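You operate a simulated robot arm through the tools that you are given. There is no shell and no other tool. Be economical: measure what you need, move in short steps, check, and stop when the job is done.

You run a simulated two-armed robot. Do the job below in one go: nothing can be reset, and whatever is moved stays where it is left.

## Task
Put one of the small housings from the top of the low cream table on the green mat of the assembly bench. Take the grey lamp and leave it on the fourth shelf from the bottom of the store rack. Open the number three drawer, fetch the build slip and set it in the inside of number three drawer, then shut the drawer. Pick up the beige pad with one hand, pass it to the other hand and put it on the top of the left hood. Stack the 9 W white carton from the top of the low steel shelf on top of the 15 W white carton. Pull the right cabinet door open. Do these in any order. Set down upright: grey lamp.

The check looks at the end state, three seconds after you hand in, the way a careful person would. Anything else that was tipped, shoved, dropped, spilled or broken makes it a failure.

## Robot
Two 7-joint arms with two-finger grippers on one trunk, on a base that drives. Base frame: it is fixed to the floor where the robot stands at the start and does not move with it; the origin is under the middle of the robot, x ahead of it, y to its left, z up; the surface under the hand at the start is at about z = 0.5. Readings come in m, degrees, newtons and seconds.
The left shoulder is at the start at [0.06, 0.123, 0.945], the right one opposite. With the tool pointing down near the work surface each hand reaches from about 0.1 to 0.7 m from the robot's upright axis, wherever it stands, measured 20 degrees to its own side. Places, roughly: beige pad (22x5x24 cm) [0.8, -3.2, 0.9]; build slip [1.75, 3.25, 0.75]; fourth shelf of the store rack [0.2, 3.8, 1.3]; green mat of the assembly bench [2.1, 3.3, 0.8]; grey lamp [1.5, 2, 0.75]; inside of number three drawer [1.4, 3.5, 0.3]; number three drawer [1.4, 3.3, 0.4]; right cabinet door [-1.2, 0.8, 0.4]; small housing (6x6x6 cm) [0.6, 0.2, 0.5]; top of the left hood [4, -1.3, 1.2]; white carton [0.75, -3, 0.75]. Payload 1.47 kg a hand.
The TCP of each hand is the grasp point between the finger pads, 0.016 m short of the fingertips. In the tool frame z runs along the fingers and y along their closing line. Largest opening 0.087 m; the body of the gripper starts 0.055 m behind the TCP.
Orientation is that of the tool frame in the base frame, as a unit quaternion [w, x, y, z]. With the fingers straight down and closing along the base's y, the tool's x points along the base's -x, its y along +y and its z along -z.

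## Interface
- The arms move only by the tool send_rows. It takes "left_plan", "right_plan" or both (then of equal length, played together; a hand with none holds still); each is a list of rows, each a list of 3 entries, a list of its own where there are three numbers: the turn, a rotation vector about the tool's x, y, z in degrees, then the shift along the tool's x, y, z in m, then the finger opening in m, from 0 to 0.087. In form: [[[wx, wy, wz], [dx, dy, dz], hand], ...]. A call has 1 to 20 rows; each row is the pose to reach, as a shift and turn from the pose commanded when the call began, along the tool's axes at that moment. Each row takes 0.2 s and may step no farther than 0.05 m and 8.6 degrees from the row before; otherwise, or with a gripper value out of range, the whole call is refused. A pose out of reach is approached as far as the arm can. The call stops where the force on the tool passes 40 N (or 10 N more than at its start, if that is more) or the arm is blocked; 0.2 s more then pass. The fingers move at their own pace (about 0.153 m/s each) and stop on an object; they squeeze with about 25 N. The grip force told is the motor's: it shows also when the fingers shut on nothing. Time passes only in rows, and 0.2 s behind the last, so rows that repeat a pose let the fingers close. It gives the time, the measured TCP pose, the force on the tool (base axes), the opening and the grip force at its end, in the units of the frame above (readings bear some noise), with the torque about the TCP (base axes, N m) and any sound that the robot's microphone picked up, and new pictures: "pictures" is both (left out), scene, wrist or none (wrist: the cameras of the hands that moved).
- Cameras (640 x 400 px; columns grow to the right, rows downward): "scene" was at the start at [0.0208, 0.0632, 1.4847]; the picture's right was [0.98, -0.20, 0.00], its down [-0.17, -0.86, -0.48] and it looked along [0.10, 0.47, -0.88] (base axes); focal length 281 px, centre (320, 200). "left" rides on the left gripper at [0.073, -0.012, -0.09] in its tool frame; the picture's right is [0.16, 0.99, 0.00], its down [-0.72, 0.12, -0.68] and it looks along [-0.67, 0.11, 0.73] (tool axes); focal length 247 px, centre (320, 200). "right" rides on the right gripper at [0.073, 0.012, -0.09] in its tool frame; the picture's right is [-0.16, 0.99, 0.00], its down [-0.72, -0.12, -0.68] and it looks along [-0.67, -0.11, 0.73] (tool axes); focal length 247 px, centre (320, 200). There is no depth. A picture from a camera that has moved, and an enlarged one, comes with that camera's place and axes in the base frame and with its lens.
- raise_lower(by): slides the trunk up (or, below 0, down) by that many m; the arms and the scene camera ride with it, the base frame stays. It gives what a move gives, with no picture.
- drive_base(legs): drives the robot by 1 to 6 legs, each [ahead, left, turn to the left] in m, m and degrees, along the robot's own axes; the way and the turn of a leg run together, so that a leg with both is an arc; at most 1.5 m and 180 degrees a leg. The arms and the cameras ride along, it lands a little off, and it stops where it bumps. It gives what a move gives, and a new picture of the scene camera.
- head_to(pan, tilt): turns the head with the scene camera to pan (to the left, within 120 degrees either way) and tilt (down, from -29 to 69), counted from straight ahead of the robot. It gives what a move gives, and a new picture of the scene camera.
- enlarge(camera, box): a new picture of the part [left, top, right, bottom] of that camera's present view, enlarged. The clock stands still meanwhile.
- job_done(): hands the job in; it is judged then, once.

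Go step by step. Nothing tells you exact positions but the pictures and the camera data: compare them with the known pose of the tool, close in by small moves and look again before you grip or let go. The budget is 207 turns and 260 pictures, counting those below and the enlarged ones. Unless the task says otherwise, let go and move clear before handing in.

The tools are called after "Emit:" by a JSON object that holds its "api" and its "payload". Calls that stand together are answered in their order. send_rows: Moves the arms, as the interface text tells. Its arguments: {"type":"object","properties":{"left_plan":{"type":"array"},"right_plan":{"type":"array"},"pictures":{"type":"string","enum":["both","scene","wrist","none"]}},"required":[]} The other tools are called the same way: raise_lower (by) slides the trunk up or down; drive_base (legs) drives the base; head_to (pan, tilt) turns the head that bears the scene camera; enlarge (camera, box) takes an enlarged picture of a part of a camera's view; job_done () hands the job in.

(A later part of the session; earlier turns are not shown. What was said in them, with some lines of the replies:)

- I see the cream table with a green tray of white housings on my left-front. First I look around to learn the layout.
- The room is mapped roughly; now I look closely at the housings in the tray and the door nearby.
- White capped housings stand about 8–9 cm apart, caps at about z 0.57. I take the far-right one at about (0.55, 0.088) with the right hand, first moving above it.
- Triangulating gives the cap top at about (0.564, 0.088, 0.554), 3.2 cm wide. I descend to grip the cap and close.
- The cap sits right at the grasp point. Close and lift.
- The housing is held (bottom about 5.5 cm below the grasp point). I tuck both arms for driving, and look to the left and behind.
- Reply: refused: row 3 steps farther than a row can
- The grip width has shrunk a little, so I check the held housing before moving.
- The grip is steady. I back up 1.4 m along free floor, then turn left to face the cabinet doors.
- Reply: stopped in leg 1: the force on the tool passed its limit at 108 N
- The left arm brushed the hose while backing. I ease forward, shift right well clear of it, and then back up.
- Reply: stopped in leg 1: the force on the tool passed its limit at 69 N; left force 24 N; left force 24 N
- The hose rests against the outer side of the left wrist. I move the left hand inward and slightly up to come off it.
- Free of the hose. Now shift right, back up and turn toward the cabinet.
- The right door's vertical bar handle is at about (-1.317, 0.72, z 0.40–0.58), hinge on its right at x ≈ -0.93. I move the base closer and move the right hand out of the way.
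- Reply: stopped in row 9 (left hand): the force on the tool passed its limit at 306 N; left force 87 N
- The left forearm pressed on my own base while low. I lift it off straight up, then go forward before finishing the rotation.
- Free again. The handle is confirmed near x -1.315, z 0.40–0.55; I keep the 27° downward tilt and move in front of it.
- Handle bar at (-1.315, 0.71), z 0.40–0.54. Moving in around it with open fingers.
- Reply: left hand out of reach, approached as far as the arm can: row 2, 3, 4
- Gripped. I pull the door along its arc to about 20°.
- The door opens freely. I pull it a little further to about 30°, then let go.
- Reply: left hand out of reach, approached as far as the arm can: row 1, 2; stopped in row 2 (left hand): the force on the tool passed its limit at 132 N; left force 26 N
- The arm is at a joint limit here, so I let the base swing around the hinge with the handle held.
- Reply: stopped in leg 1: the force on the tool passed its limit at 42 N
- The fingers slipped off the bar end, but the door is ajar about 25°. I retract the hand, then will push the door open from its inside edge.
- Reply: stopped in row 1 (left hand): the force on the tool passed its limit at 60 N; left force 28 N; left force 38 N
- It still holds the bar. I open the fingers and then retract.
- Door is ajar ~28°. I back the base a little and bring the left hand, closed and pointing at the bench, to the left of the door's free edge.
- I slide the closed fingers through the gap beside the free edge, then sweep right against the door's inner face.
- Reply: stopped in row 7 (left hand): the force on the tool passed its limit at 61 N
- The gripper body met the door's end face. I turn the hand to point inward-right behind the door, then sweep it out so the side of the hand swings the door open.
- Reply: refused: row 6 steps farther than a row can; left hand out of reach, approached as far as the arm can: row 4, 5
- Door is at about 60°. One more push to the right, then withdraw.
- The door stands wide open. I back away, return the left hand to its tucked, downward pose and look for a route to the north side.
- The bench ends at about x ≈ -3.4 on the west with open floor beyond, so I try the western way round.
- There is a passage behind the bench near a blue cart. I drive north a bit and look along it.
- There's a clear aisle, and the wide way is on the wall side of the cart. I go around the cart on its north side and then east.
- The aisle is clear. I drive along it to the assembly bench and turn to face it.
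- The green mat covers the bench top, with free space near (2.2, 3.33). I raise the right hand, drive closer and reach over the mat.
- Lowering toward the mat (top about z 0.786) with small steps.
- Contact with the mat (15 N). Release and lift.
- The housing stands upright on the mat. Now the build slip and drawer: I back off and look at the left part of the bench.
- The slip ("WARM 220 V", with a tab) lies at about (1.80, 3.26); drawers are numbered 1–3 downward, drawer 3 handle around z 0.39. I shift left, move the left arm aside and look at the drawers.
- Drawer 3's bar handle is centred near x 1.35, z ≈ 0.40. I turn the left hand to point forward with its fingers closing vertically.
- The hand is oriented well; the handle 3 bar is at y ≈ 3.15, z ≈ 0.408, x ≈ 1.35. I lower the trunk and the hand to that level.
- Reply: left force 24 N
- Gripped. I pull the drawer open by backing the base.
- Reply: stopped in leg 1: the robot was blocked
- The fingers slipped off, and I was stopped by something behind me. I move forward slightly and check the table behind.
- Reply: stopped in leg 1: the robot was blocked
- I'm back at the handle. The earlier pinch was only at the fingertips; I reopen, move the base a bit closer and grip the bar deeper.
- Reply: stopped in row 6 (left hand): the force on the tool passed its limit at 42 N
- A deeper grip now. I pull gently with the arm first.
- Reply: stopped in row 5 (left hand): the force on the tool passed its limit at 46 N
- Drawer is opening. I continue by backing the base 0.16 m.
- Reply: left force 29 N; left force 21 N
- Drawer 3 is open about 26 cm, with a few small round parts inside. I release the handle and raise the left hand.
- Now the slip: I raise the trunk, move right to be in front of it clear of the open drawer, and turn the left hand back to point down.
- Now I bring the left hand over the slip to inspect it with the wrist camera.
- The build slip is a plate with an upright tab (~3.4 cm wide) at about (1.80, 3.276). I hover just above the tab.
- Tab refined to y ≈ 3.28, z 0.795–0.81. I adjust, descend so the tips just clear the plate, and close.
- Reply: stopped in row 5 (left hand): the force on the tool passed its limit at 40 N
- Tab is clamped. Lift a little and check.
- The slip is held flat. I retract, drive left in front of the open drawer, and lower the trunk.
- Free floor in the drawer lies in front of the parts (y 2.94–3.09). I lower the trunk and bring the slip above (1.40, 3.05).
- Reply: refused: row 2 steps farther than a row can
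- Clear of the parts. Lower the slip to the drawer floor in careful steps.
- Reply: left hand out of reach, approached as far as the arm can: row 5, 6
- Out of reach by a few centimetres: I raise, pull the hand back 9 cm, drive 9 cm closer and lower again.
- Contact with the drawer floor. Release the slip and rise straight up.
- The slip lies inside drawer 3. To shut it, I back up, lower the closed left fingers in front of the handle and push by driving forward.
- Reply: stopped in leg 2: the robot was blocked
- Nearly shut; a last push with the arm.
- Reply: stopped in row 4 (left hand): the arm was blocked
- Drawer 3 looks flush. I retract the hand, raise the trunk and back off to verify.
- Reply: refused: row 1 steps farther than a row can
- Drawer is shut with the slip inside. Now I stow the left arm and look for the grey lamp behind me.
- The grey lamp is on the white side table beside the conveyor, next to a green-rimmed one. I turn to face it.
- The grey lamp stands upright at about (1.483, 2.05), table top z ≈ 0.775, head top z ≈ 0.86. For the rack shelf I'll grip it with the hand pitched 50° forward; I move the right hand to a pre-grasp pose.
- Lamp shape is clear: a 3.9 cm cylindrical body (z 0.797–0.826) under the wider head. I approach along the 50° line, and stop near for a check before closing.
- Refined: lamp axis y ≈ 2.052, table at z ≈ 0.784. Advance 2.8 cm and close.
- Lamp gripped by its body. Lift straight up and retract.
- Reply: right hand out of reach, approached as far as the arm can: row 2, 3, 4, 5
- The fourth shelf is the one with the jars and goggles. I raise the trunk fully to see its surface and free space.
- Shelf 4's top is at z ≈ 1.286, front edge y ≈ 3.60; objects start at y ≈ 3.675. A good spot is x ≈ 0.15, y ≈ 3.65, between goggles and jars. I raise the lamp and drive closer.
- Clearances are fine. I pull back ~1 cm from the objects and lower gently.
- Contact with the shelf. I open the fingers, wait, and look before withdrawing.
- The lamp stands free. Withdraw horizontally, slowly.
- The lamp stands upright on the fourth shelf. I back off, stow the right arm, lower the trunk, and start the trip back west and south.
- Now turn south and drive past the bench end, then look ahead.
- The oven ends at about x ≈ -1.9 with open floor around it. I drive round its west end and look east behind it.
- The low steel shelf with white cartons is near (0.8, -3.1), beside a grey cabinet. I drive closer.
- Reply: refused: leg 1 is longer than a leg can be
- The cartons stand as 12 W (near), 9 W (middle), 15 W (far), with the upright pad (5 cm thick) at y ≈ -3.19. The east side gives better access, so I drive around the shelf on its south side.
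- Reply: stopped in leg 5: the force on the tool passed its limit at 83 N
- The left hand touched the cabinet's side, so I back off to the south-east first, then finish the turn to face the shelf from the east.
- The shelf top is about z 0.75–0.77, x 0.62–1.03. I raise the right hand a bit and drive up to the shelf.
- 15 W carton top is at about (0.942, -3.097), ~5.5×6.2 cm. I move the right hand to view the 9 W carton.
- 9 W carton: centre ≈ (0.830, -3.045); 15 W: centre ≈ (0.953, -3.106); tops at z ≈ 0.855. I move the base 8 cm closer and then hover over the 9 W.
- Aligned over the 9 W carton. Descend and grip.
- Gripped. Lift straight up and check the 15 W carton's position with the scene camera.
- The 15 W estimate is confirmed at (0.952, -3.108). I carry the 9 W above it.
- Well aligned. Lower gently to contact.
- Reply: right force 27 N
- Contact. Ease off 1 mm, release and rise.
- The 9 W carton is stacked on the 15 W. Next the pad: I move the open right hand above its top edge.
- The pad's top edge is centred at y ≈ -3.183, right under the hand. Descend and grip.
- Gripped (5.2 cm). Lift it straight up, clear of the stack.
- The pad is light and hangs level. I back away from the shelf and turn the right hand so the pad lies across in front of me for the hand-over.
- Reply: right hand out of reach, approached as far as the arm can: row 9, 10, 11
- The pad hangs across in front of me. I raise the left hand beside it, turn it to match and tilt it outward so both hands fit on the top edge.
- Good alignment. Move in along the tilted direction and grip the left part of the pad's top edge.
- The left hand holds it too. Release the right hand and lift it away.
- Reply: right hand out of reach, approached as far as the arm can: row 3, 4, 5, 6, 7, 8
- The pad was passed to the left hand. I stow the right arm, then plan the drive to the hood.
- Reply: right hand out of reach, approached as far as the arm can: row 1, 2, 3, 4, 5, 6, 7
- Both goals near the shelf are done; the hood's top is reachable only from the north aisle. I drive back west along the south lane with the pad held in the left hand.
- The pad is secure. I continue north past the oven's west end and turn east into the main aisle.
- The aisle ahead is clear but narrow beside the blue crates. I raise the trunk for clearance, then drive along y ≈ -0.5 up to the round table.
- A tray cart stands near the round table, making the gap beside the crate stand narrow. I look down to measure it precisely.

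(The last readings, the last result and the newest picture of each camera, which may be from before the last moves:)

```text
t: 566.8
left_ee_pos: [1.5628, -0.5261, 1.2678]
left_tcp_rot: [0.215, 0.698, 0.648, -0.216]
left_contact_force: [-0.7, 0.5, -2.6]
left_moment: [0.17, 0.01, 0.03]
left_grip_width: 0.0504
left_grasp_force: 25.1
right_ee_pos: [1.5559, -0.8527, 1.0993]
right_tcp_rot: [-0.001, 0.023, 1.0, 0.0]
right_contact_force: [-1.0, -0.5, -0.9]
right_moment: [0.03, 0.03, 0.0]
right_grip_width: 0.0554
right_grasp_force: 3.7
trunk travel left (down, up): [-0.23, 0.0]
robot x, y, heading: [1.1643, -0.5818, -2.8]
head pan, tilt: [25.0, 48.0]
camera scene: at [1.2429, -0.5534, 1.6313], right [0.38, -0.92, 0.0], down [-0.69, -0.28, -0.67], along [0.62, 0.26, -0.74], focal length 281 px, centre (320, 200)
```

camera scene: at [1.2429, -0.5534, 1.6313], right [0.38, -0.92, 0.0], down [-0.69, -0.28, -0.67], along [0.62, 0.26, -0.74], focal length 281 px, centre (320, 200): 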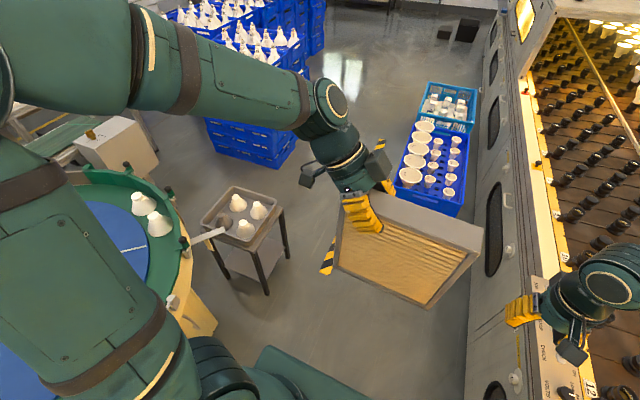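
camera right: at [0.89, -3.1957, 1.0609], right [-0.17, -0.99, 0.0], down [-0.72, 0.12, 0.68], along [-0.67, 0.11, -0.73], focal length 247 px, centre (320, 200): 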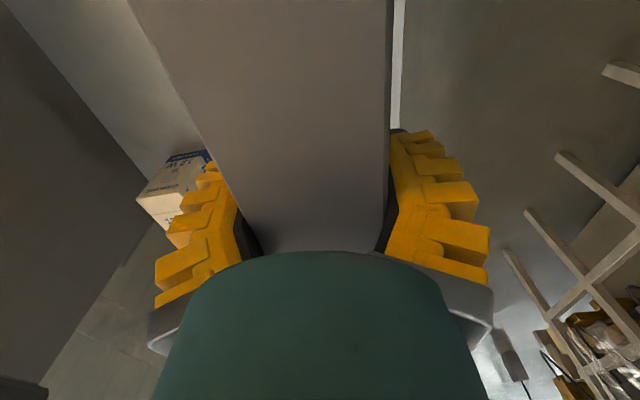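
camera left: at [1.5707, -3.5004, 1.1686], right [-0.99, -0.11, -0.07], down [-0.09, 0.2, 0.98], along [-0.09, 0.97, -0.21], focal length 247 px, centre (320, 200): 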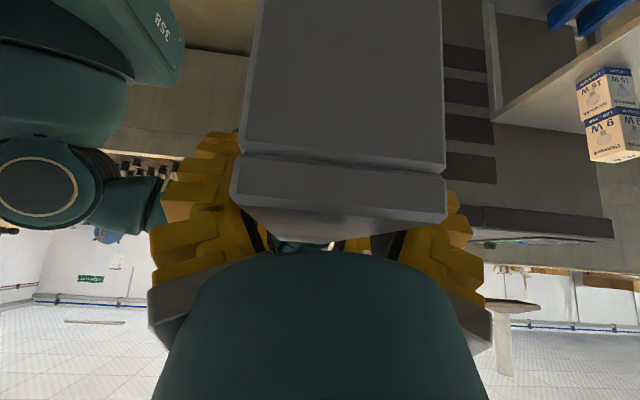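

The gap (≈0.54 m) is too narrow for my base, so I take the long but clear way: back west, round through the north corridor, then to the hood from the east.

Emit:
{"api": "drive_base", "payload": {"legs": [[-1.45, 0.08, 2.8], [-1.5, 0, 0], [-1.5, 0, 0], [-0.85, 0, 0], [0, 0, 90]]}}

```text
t: 595.9
left_ee_pos: [-4.1991, -0.0246, 1.2686]
left_tcp_rot: [0.304, -0.002, 0.952, 0.01]
left_contact_force: [0.6, 0.5, -3.7]
left_moment: [-0.02, 0.14, 0.01]
left_grip_width: 0.0505
left_grasp_force: 25.8
right_ee_pos: [-3.8728, -0.0059, 1.0994]
right_tcp_rot: [0.001, 0.718, -0.696, 0.0]
right_contact_force: [0.4, -0.1, -0.6]
right_moment: [0.04, -0.03, 0.02]
right_grip_width: 0.0551
right_grasp_force: 4.0
trunk travel left (down, up): [-0.23, 0.0]
robot x, y, heading: [-4.1134, -0.4199, 92.2]
head pan, tilt: [25.0, 48.0]
camera scene: at [-4.1503, -0.3402, 1.6313], right [0.89, 0.45, 0.0], down [0.34, -0.66, -0.67], along [-0.3, 0.6, -0.74], focal length 281 px, centre (320, 200)
```

scene: 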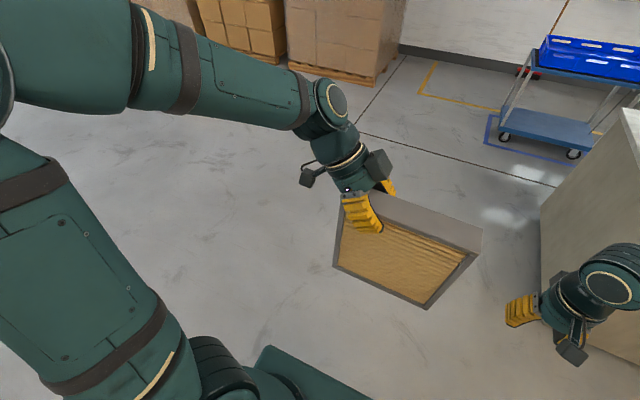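

Emit:
{"api": "drive_base", "payload": {"legs": [[1.5, 0.05, -2.2], [1.5, 0, 0], [0.87, 0, 0], [0, 0, -90], [1.5, 0, 0], [0.33, 0, 0]]}}

```text
refused: leg 1 is longer than a leg can be; nothing moved
```

Emit:
{"api": "drive_base", "payload": {"legs": [[1.45, 0.05, -2.2], [1.5, 0, 0], [0.92, 0, 0], [0, 0, -90], [1.5, 0, 0], [0.33, 0, 0]]}}

```text
t: 627.4
left_ee_pos: [-1.887, 3.5015, 1.2678]
left_tcp_rot: [0.214, 0.696, 0.65, -0.216]
left_contact_force: [-0.1, -0.3, -3.1]
left_moment: [0.12, 0.01, -0.05]
left_grip_width: 0.0506
left_grasp_force: 25.7
right_ee_pos: [-1.8927, 3.1737, 1.0984]
right_tcp_rot: [-0.001, 0.021, 1.0, 0.0]
right_contact_force: [-0.6, -0.3, 0.0]
right_moment: [-0.03, 0.03, 0.03]
right_grip_width: 0.0552
right_grasp_force: 3.8
trunk travel left (down, up): [-0.23, 0.0]
robot x, y, heading: [-2.2857, 3.4435, -2.1]
head pan, tilt: [25.0, 48.0]
camera scene: at [-2.2059, 3.4712, 1.6312], right [0.39, -0.92, 0.0], down [-0.69, -0.29, -0.67], along [0.62, 0.26, -0.74], focal length 281 px, centre (320, 200)
```

scene: 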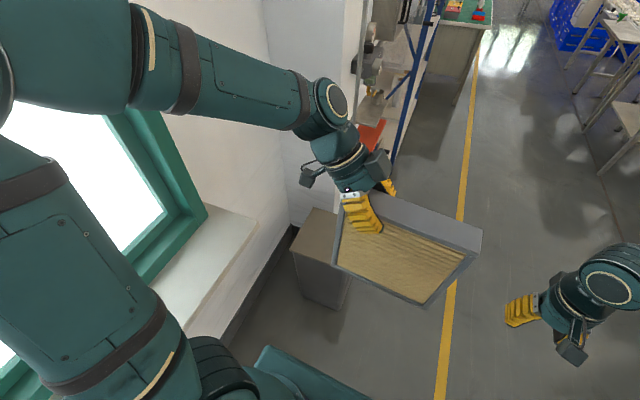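

Emit:
{"api": "drive_base", "payload": {"legs": [[0, -0.83, 2.1], [1.5, 0, 0], [1.5, 0, 0], [1.5, 0, 0]]}}

Emit:
{"api": "head_to", "payload": {"pan": -8, "tilt": 28}}

```text
t: 656.5
left_ee_pos: [2.6188, 2.6782, 1.2693]
left_tcp_rot: [0.219, 0.684, 0.663, -0.212]
left_contact_force: [0.2, -1.0, -3.5]
left_moment: [0.12, 0.03, -0.04]
left_grip_width: 0.0504
left_grasp_force: 25.2
right_ee_pos: [2.6256, 2.3511, 1.0991]
right_tcp_rot: [-0.001, 0.002, 1.0, -0.001]
right_contact_force: [-0.5, 0.7, -0.1]
right_moment: [0.02, 0.01, -0.01]
right_grip_width: 0.0552
right_grasp_force: 3.4
trunk travel left (down, up): [-0.23, 0.0]
robot x, y, heading: [2.2204, 2.6024, 0.0]
head pan, tilt: [25.0, 48.0]
camera scene: at [2.3011, 2.636, 1.6313], right [0.42, -0.91, 0.0], down [-0.67, -0.31, -0.67], along [0.61, 0.28, -0.74], focal length 281 px, centre (320, 200)
```

scene: 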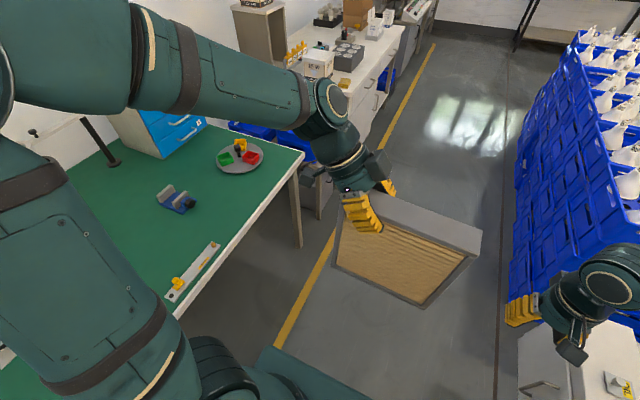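

```text
t: 657.4
left_ee_pos: [2.6197, 2.6782, 1.2683]
left_tcp_rot: [0.218, 0.684, 0.663, -0.211]
left_contact_force: [0.7, 0.0, -3.2]
left_moment: [0.12, -0.02, -0.02]
left_grip_width: 0.0509
left_grasp_force: 24.9
right_ee_pos: [2.6267, 2.3507, 1.0995]
right_tcp_rot: [-0.001, 0.002, 1.0, 0.0]
right_contact_force: [-0.1, 1.3, 0.1]
right_moment: [0.0, -0.02, -0.01]
right_grip_width: 0.0554
right_grasp_force: 4.0
trunk travel left (down, up): [-0.23, 0.0]
robot x, y, heading: [2.2248, 2.6045, -0.2]
head pan, tilt: [-8.0, 28.0]
camera scene: at [2.3199, 2.59, 1.6612], right [-0.14, -0.99, 0.0], down [-0.47, 0.06, -0.88], along [0.87, -0.12, -0.47], focal length 281 px, centre (320, 200)
```

scene: 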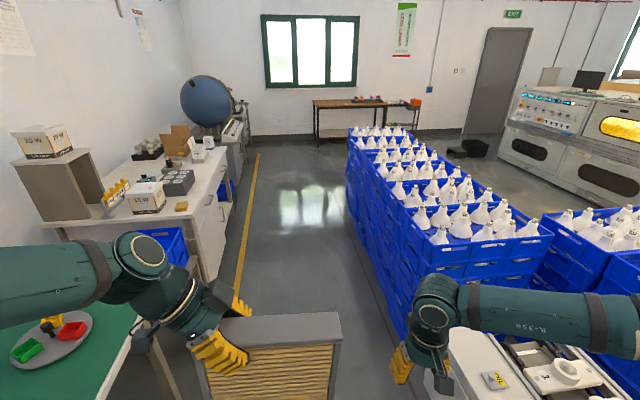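

The corridor is clear. I continue east past the blue stacks, then turn south.

Emit:
{"api": "drive_base", "payload": {"legs": [[1.5, 0, 0], [1.5, 0, 0], [1.08, 0, 0], [0, 0, -90], [1.5, 0, 0], [0.8, 0, 0]]}}

Emit:
{"api": "head_to", "payload": {"pan": -45, "tilt": 30}}

```text
t: 691.6
left_ee_pos: [6.3113, -0.0188, 1.2667]
left_tcp_rot: [0.002, 0.952, -0.024, -0.305]
left_contact_force: [-0.2, -0.2, -2.2]
left_moment: [-0.02, -0.11, 0.01]
left_grip_width: 0.0506
left_grasp_force: 25.3
right_ee_pos: [5.9857, -0.0187, 1.0997]
right_tcp_rot: [0.0, 0.715, 0.699, 0.001]
right_contact_force: [0.3, 0.0, -0.6]
right_moment: [-0.01, -0.02, 0.01]
right_grip_width: 0.0555
right_grasp_force: 4.1
trunk travel left (down, up): [-0.23, 0.0]
robot x, y, heading: [6.2499, 0.3811, -91.0]
head pan, tilt: [-8.0, 28.0]
camera scene: at [6.229, 0.279, 1.6612], right [-0.99, 0.16, 0.0], down [0.07, 0.46, -0.88], along [-0.14, -0.87, -0.47], focal length 281 px, centre (320, 200)
```

scene: 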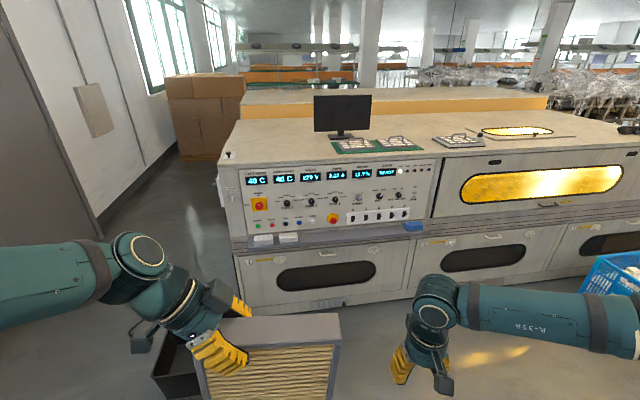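

```text
t: 692.6
left_ee_pos: [6.3124, -0.0187, 1.267]
left_tcp_rot: [0.002, 0.952, -0.024, -0.304]
left_contact_force: [-0.1, -0.4, -3.4]
left_moment: [-0.01, -0.1, 0.01]
left_grip_width: 0.0507
left_grasp_force: 24.9
right_ee_pos: [5.9845, -0.0192, 1.0997]
right_tcp_rot: [-0.001, 0.715, 0.699, 0.001]
right_contact_force: [-0.2, 0.3, 0.8]
right_moment: [0.0, -0.01, -0.02]
right_grip_width: 0.0553
right_grasp_force: 3.4
trunk travel left (down, up): [-0.23, 0.0]
robot x, y, heading: [6.2463, 0.3844, -91.5]
head pan, tilt: [-45.0, 30.0]
camera scene: at [6.1782, 0.3066, 1.6581], right [-0.69, 0.72, 0.0], down [0.36, 0.35, -0.87], along [-0.62, -0.6, -0.5], focal length 281 px, centre (320, 200)
```

scene: 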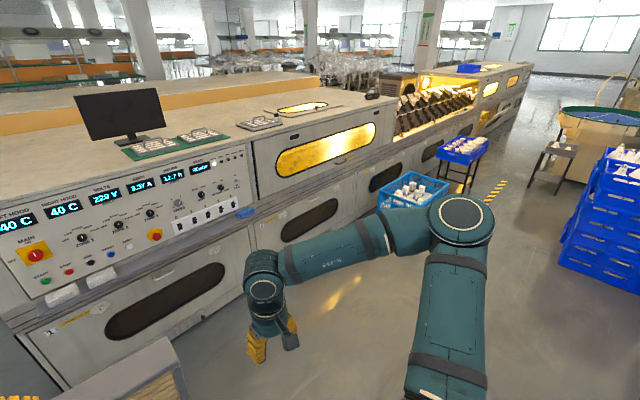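

I'm at the hood line (panel reads LEFT/RIGHT HOOD). Free space on the left hood's top is along its front edge around x ≈ 4.5; I move there, keeping clear of the light-blue crate.

Emit:
{"api": "drive_base", "payload": {"legs": [[0, -1.0, 1.3], [0.42, 0, 0], [0, -0.45, 0]]}}

Emit:
{"api": "head_to", "payload": {"pan": -15, "tilt": 40}}

```text
t: 707.9
left_ee_pos: [4.8949, -0.4383, 1.2673]
left_tcp_rot: [0.008, 0.953, -0.006, -0.304]
left_contact_force: [-1.0, 0.1, -3.1]
left_moment: [-0.02, -0.1, 0.01]
left_grip_width: 0.051
left_grasp_force: 25.1
right_ee_pos: [4.5677, -0.4499, 1.099]
right_tcp_rot: [-0.001, 0.702, 0.713, 0.001]
right_contact_force: [-0.3, 0.3, 0.4]
right_moment: [0.01, 0.02, 0.0]
right_grip_width: 0.0553
right_grasp_force: 3.4
trunk travel left (down, up): [-0.23, 0.0]
robot x, y, heading: [4.8136, -0.0427, -88.8]
head pan, tilt: [-45.0, 30.0]
camera scene: at [4.7487, -0.1172, 1.6581], right [-0.72, 0.69, 0.0], down [0.35, 0.36, -0.87], along [-0.6, -0.62, -0.5], focal length 281 px, centre (320, 200)
```

scene: 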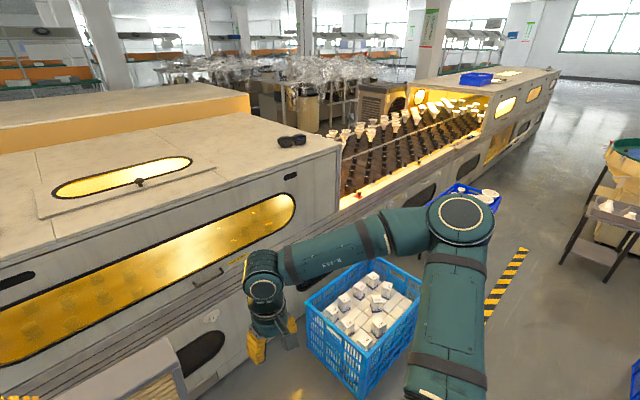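

```text
t: 708.8
left_ee_pos: [4.8954, -0.4377, 1.2676]
left_tcp_rot: [0.007, 0.952, -0.006, -0.305]
left_contact_force: [-0.1, 0.0, -2.8]
left_moment: [0.02, -0.09, 0.0]
left_grip_width: 0.0507
left_grasp_force: 25.0
right_ee_pos: [4.5679, -0.4496, 1.0983]
right_tcp_rot: [-0.001, 0.702, 0.712, -0.001]
right_contact_force: [0.7, 0.1, -0.3]
right_moment: [0.01, -0.02, 0.0]
right_grip_width: 0.0555
right_grasp_force: 4.0
trunk travel left (down, up): [-0.23, 0.0]
robot x, y, heading: [4.8125, -0.0434, -89.0]
head pan, tilt: [-15.0, 40.0]
camera scene: at [4.7911, -0.1347, 1.6427], right [-0.97, 0.24, 0.0], down [0.16, 0.62, -0.77], along [-0.19, -0.74, -0.64], focal length 281 px, centre (320, 200)
```

scene: 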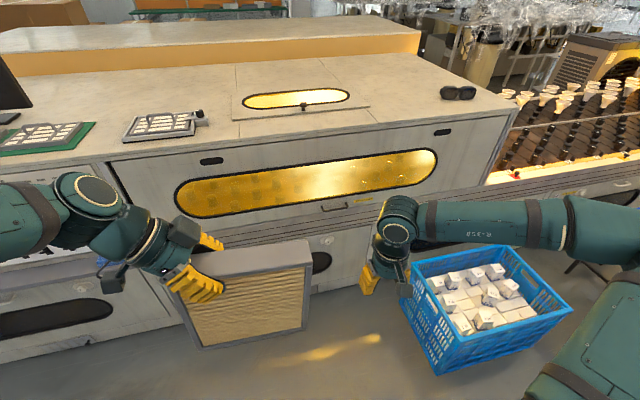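

The free, flat area on the left hood is right of the hatch (x 3.7–4.2, y ≈ -1.2), but the light-blue crate is on the floor in front of it. I'll stand just east of the crate facing west and place it with the left arm to my left.

Emit:
{"api": "drive_base", "payload": {"legs": [[0.1, 0, 0], [0, 0, -91]]}}

Emit:
{"api": "send_rows", "payload": {"left_plan": [[[0, 0, 0], [-0.027, 0, -0.037], 0.02], [[0, 0, 0], [-0.054, 0, -0.075], 0.02], [[0, 0, 0], [-0.081, 0, -0.112], 0.02], [[0, 0, 0], [-0.1, 0, -0.14], 0.02]], "pictures": "none"}}

```text
t: 713.9
left_ee_pos: [4.4176, -0.2082, 1.2681]
left_tcp_rot: [0.214, -0.656, 0.69, 0.217]
left_contact_force: [-0.2, -0.3, -3.0]
left_moment: [-0.12, -0.01, 0.0]
left_grip_width: 0.0507
left_grasp_force: 25.3
right_ee_pos: [4.4166, 0.1189, 1.0983]
right_tcp_rot: [0.0, 1.0, -0.011, 0.001]
right_contact_force: [0.5, 0.6, -0.4]
right_moment: [-0.01, 0.03, 0.0]
right_grip_width: 0.0548
right_grasp_force: 3.9
trunk travel left (down, up): [-0.23, 0.0]
robot x, y, heading: [4.8178, -0.1405, 178.8]
head pan, tilt: [-15.0, 40.0]
camera scene: at [4.7214, -0.1192, 1.6427], right [0.28, 0.96, 0.0], down [0.62, -0.18, -0.77], along [-0.74, 0.21, -0.64], focal length 281 px, centre (320, 200)
```

scene: 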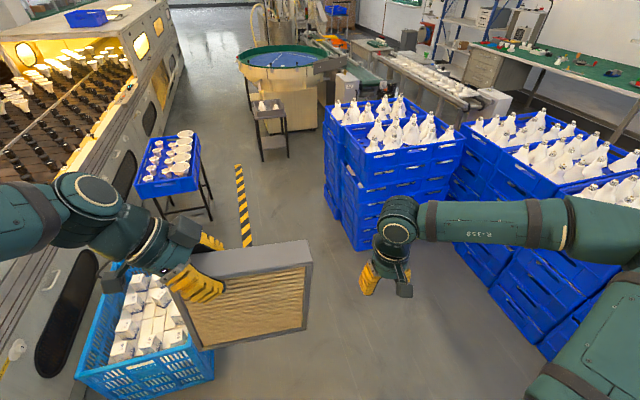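

```text
t: 714.9
left_ee_pos: [4.42, -0.2083, 1.4415]
left_tcp_rot: [0.213, -0.657, 0.69, 0.216]
left_contact_force: [0.0, -0.7, -2.6]
left_moment: [-0.09, 0.03, 0.02]
left_grip_width: 0.0508
left_grasp_force: 24.2
right_ee_pos: [4.4165, 0.1195, 1.1009]
right_tcp_rot: [0.0, 1.0, -0.011, 0.001]
right_contact_force: [-0.8, 0.3, -0.7]
right_moment: [0.01, -0.01, 0.02]
right_grip_width: 0.0555
right_grasp_force: 3.6
trunk travel left (down, up): [-0.23, 0.0]
robot x, y, heading: [4.8178, -0.1426, 179.0]
head pan, tilt: [-15.0, 40.0]
```

Emit:
{"api": "drive_base", "payload": {"legs": [[0, 0.43, 1], [0.28, 0, 0]]}}

Emit:
{"api": "send_rows", "payload": {"left_plan": [[[-4.8, 0, -6.7], [0, 0, 0], 0.02], [[-9.5, 0, -13.3], [0, 0, 0], 0.02], [[-14.3, 0, -20.0], [0, 0, 0], 0.02], [[-19.1, 0, -26.7], [0, 0, 0], 0.02], [[-23.8, 0, -33.3], [0, 0, 0], 0.02], [[-28.6, 0, -40.0], [0, 0, 0], 0.02], [[-33.3, 0, -46.6], [0, 0, 0], 0.02], [[-38.1, 0, -53.3], [0, 0, 0], 0.02], [[-42.9, 0, -60.0], [0, 0, 0], 0.02], [[-47.6, 0, -66.6], [0, 0, 0], 0.02], [[-52.4, 0, -73.3], [0, 0, 0], 0.02]], "pictures": "scene"}}

```text
t: 720.7
left_ee_pos: [4.1385, -0.6449, 1.4414]
left_tcp_rot: [0.211, -0.663, 0.684, 0.218]
left_contact_force: [-0.4, 0.2, -3.9]
left_moment: [-0.1, -0.01, -0.02]
left_grip_width: 0.0508
left_grasp_force: 24.9
right_ee_pos: [4.127, -0.3189, 1.099]
right_tcp_rot: [0.0, 1.0, -0.002, 0.001]
right_contact_force: [-0.2, 0.0, -0.2]
right_moment: [0.02, 0.0, 0.0]
right_grip_width: 0.0554
right_grasp_force: 3.9
trunk travel left (down, up): [-0.23, 0.0]
robot x, y, heading: [4.5315, -0.5752, 180.0]
head pan, tilt: [-15.0, 40.0]
camera scene: at [4.4373, -0.5501, 1.6427], right [0.26, 0.97, 0.0], down [0.62, -0.17, -0.77], along [-0.74, 0.2, -0.64], focal length 281 px, centre (320, 200)
```

scene: 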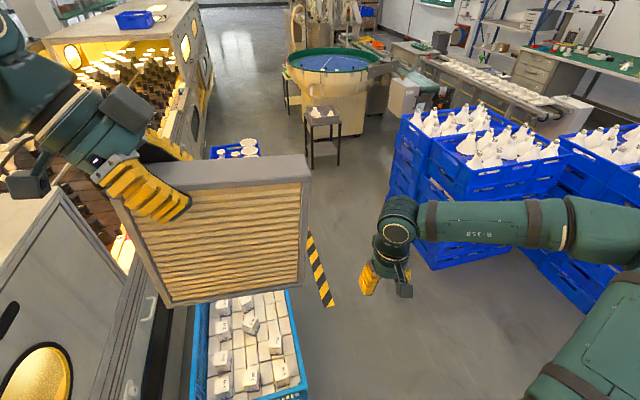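

```text
t: 723.1
left_ee_pos: [4.139, -0.6445, 1.4406]
left_tcp_rot: [-0.003, 0.949, -0.011, -0.314]
left_contact_force: [-0.1, 1.3, -3.3]
left_moment: [0.0, -0.16, 0.02]
left_grip_width: 0.0507
left_grasp_force: 25.0
right_ee_pos: [4.1293, -0.3175, 1.0979]
right_tcp_rot: [0.0, 1.0, -0.002, 0.001]
right_contact_force: [-0.9, -0.3, 0.1]
right_moment: [0.05, 0.02, 0.04]
right_grip_width: 0.0554
right_grasp_force: 4.0
trunk travel left (down, up): [-0.23, 0.0]
robot x, y, heading: [4.535, -0.5705, 179.8]
head pan, tilt: [-15.0, 40.0]
camera scene: at [4.4378, -0.5497, 1.6427], right [0.26, 0.97, 0.0], down [0.62, -0.17, -0.77], along [-0.74, 0.2, -0.64], focal length 281 px, centre (320, 200)
```

scene: 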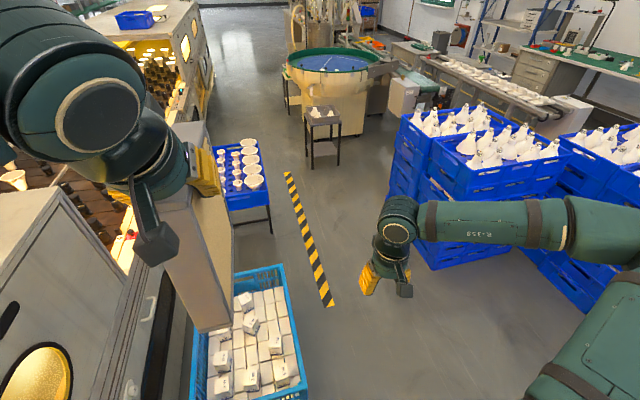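

Pad is now aligned along x, held higher than the hood top. I move it left over the hood.

Emit:
{"api": "send_rows", "payload": {"left_plan": [[[0, 0, 0], [0, 0.043, 0.004], 0.02], [[0, 0, 0], [0, 0.085, 0.008], 0.02], [[0, 0, 0], [0, 0.128, 0.012], 0.02], [[0, 0, 0], [0, 0.171, 0.015], 0.02], [[0, 0, 0], [0, 0.213, 0.019], 0.02], [[0, 0, 0], [0, 0.256, 0.023], 0.02], [[0, 0, 0], [0, 0.299, 0.027], 0.02], [[0, 0, 0], [0, 0.342, 0.031], 0.02], [[0, 0, 0], [0, 0.384, 0.035], 0.02], [[0, 0, 0], [0, 0.427, 0.038], 0.02], [[0, 0, 0], [0, 0.47, 0.042], 0.02], [[0, 0, 0], [0, 0.512, 0.046], 0.02], [[0, 0, 0], [0, 0.555, 0.05], 0.02]], "pictures": "none"}}

Emit:
{"api": "head_to", "payload": {"pan": 50, "tilt": 40}}

```text
t: 725.9
left_ee_pos: [4.0953, -1.2033, 1.4005]
left_tcp_rot: [-0.003, 0.949, -0.012, -0.315]
left_contact_force: [-0.7, 0.3, -3.2]
left_moment: [0.0, -0.13, -0.02]
left_grip_width: 0.0507
left_grasp_force: 25.1
right_ee_pos: [4.1273, -0.3192, 1.0991]
right_tcp_rot: [-0.001, 1.0, -0.002, 0.001]
right_contact_force: [0.4, 0.6, 0.1]
right_moment: [0.04, -0.02, -0.01]
right_grip_width: 0.0556
right_grasp_force: 3.8
trunk travel left (down, up): [-0.23, 0.0]
robot x, y, heading: [4.5341, -0.571, 180.0]
head pan, tilt: [-15.0, 40.0]
```

```text
t: 727.3
left_ee_pos: [4.0951, -1.2011, 1.4013]
left_tcp_rot: [-0.003, 0.949, -0.012, -0.314]
left_contact_force: [0.7, -0.3, -2.7]
left_moment: [-0.01, -0.14, 0.05]
left_grip_width: 0.051
left_grasp_force: 25.1
right_ee_pos: [4.1267, -0.3183, 1.0995]
right_tcp_rot: [0.0, 1.0, -0.002, 0.0]
right_contact_force: [-0.8, -0.1, 0.2]
right_moment: [-0.03, -0.02, -0.02]
right_grip_width: 0.0553
right_grasp_force: 4.2
trunk travel left (down, up): [-0.23, 0.0]
robot x, y, heading: [4.5323, -0.5755, 179.9]
head pan, tilt: [50.0, 40.0]
camera scene: at [4.4654, -0.6376, 1.6427], right [-0.77, 0.64, 0.0], down [0.41, 0.49, -0.77], along [-0.49, -0.59, -0.64], focal length 281 px, centre (320, 200)
```

scene: 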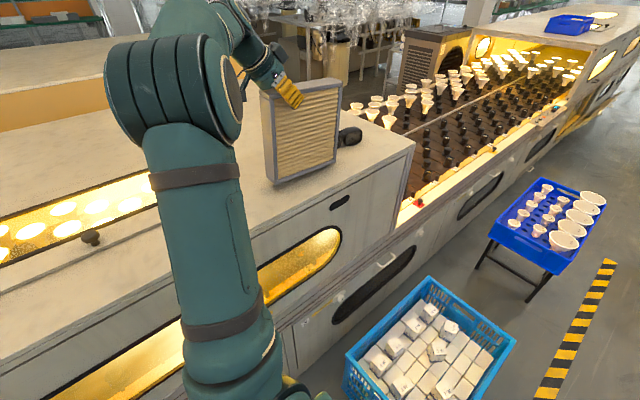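

The pad hovers over the free area, inside the front edge. Lower it gently.

Emit:
{"api": "send_rows", "payload": {"left_plan": [[[0, 0, 0], [0.012, 0, 0.016], 0.02], [[0, 0, 0], [0.024, 0, 0.032], 0.02], [[0, 0, 0], [0.03, 0, 0.04], 0.02], [[0, 0, 0], [0.033, 0, 0.044], 0.02], [[0, 0, 0], [0.036, 0, 0.048], 0.02], [[0, 0, 0], [0.038, 0, 0.051], 0.02]], "pictures": "scene"}}

```text
t: 727.9
left_ee_pos: [4.0967, -1.2009, 1.3794]
left_tcp_rot: [0.003, 0.945, -0.013, -0.326]
left_contact_force: [3.9, 4.0, 16.2]
left_moment: [0.51, -0.9, 0.05]
left_grip_width: 0.0509
left_grasp_force: 25.0
right_ee_pos: [4.1271, -0.3185, 1.1009]
right_tcp_rot: [0.0, 1.0, -0.002, 0.0]
right_contact_force: [-0.9, -0.2, 0.2]
right_moment: [-0.01, -0.03, 0.01]
right_grip_width: 0.0551
right_grasp_force: 3.6
trunk travel left (down, up): [-0.23, 0.0]
robot x, y, heading: [4.5323, -0.5723, 180.0]
head pan, tilt: [50.0, 40.0]
stopped in row 2 (left hand): the force on the tool passed its limit at 47 N (the readings are from after the stop); the commanded pose is now the measured one
camera scene: at [4.4664, -0.6363, 1.6429], right [-0.77, 0.64, 0.0], down [0.41, 0.49, -0.77], along [-0.49, -0.59, -0.64], focal length 281 px, centre (320, 200)
```

scene: 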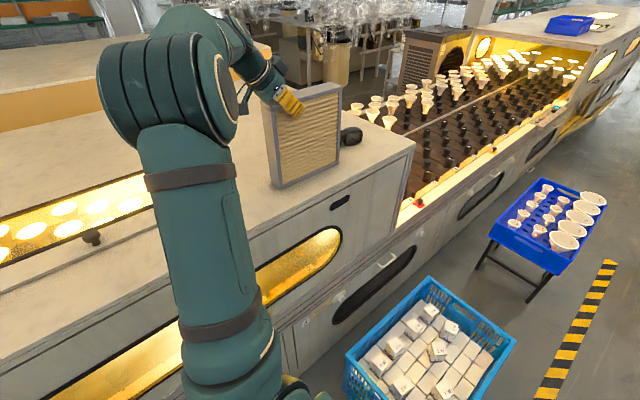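

Contact at pad bottom z ≈ 1.16. I take a closer look before releasing.

Emit:
{"api": "enlarge", "payload": {"camera": "scene", "box": [220, 60, 420, 185]}}

```text
3.20 times, centred on (320, 122) of scene
camera zoom: at [4.4664, -0.6363, 1.6429], right [-0.77, 0.64, 0.0], down [0.41, 0.49, -0.77], along [-0.49, -0.59, -0.64], focal length 898 px, centre (320, 448)
```

zoom: 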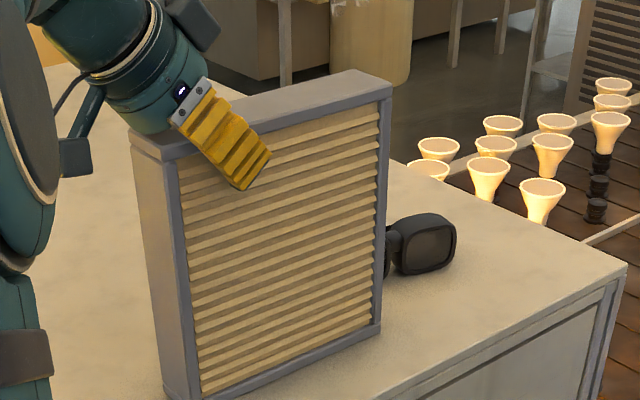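

The pad sits on the hood, clear of the goggles. Release and withdraw upward along the finger direction.

Emit:
{"api": "send_rows", "payload": {"left_plan": [[[0, 0, 0], [-0.001, 0, -0.001], 0.05], [[0, 0, 0], [-0.001, 0, -0.001], 0.06], [[0, 0, 0], [-0.001, 0, -0.001], 0.07], [[0, 0, 0], [-0.001, 0, -0.001], 0.085], [[0, 0, 0], [-0.001, 0, -0.02], 0.085], [[0, 0, 0], [-0.001, 0, -0.045], 0.085], [[0, 0, 0], [-0.001, 0, -0.075], 0.085], [[0, 0, 0], [-0.001, 0, -0.11], 0.085]], "pictures": "none"}}

Emit:
{"api": "enlarge", "payload": {"camera": "scene", "box": [180, 60, 420, 210]}}

```text
t: 729.7
left_ee_pos: [4.1651, -1.1997, 1.4651]
left_tcp_rot: [0.002, 0.946, -0.013, -0.323]
left_contact_force: [0.1, 0.3, 0.5]
left_moment: [0.0, 0.01, -0.03]
left_grip_width: 0.0855
left_grasp_force: 0.0
right_ee_pos: [4.1293, -0.3178, 1.1005]
right_tcp_rot: [0.001, 1.0, -0.002, 0.0]
right_contact_force: [0.2, 0.7, -0.9]
right_moment: [0.04, 0.01, 0.01]
right_grip_width: 0.0551
right_grasp_force: 4.1
trunk travel left (down, up): [-0.23, 0.0]
robot x, y, heading: [4.5325, -0.5692, 180.0]
head pan, tilt: [50.0, 40.0]
```

```text
2.67 times, centred on (300, 135) of scene
camera zoom: at [4.4667, -0.6369, 1.6428], right [-0.77, 0.64, 0.0], down [0.41, 0.49, -0.77], along [-0.49, -0.59, -0.64], focal length 748 px, centre (373, 373)
```

zoom: 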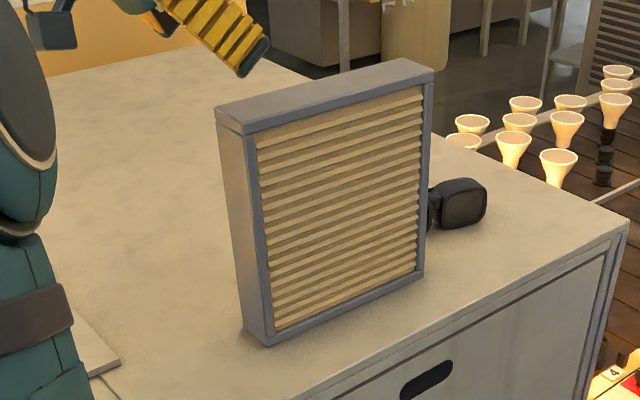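

The pad stands free on the left hood. I withdraw the arm and finish.

Emit:
{"api": "send_rows", "payload": {"left_plan": [[[0, 0, 0], [-0.018, 0, -0.024], 0.06], [[0, 0, 0], [-0.018, -0.045, -0.024], 0.06], [[0, 0, 0], [-0.018, -0.09, -0.024], 0.06], [[0, 0, 0], [-0.018, -0.135, -0.024], 0.06], [[0, 0, 0], [-0.018, -0.18, -0.024], 0.06], [[0, 0, 0], [-0.018, -0.225, -0.024], 0.06], [[0, 0, 0], [-0.018, -0.27, -0.024], 0.06], [[0, 0, 0], [-0.018, -0.315, -0.024], 0.06], [[0, 0, 0], [-0.018, -0.36, -0.024], 0.06], [[0, 0, 0], [-0.018, -0.405, -0.024], 0.06], [[0, 0, 0], [-0.018, -0.45, -0.024], 0.06]], "pictures": "scene"}}

```text
t: 732.1
left_ee_pos: [4.1708, -0.7495, 1.4867]
left_tcp_rot: [0.003, 0.946, -0.012, -0.323]
left_contact_force: [0.2, 0.9, -0.2]
left_moment: [0.0, 0.03, 0.01]
left_grip_width: 0.0647
left_grasp_force: 3.5
right_ee_pos: [4.1282, -0.3176, 1.0996]
right_tcp_rot: [0.0, 1.0, -0.002, 0.001]
right_contact_force: [0.3, 0.7, 0.1]
right_moment: [-0.03, 0.04, -0.01]
right_grip_width: 0.0551
right_grasp_force: 4.0
trunk travel left (down, up): [-0.23, 0.0]
robot x, y, heading: [4.5347, -0.5724, 180.0]
head pan, tilt: [50.0, 40.0]
camera scene: at [4.4654, -0.6361, 1.6428], right [-0.77, 0.64, 0.0], down [0.41, 0.49, -0.77], along [-0.49, -0.59, -0.64], focal length 281 px, centre (320, 200)
```

scene: 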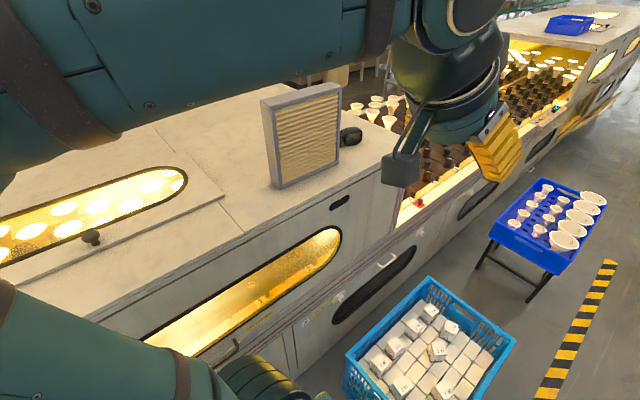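

All six jobs are done and both hands are empty and clear, so I hand in.

Emit:
{"api": "job_done", "payload": {}}

```text
The job is handed in.
```

I finished all six jobs and handed in; I haven't been shown the judge's result.

- **Housing:** it stands on the green mat of the assembly bench.
- **Grey lamp:** it stands upright on the fourth shelf of the store rack.
- **Build slip:** it is inside the number three drawer, and the drawer is shut.
- **Pad:** I picked it up with the right hand, passed it to the left, and left it standing on top of the left hood.
- **Cartons:** the 9 W carton is stacked on the 15 W carton.
- **Cabinet door:** the right door is open to about 85 degrees.

**Bumps on the way:**
- The left arm caught the hose near the start position.
- The base backed into the table beside the conveyor where the grey lamp then stood. The lamp was still upright when I picked it up.
- The left hand touched the side of the grey cabinet by the steel shelf.

I saw nothing tipped or displaced in any of these, but I didn't go back to check the hose or the cabinet.
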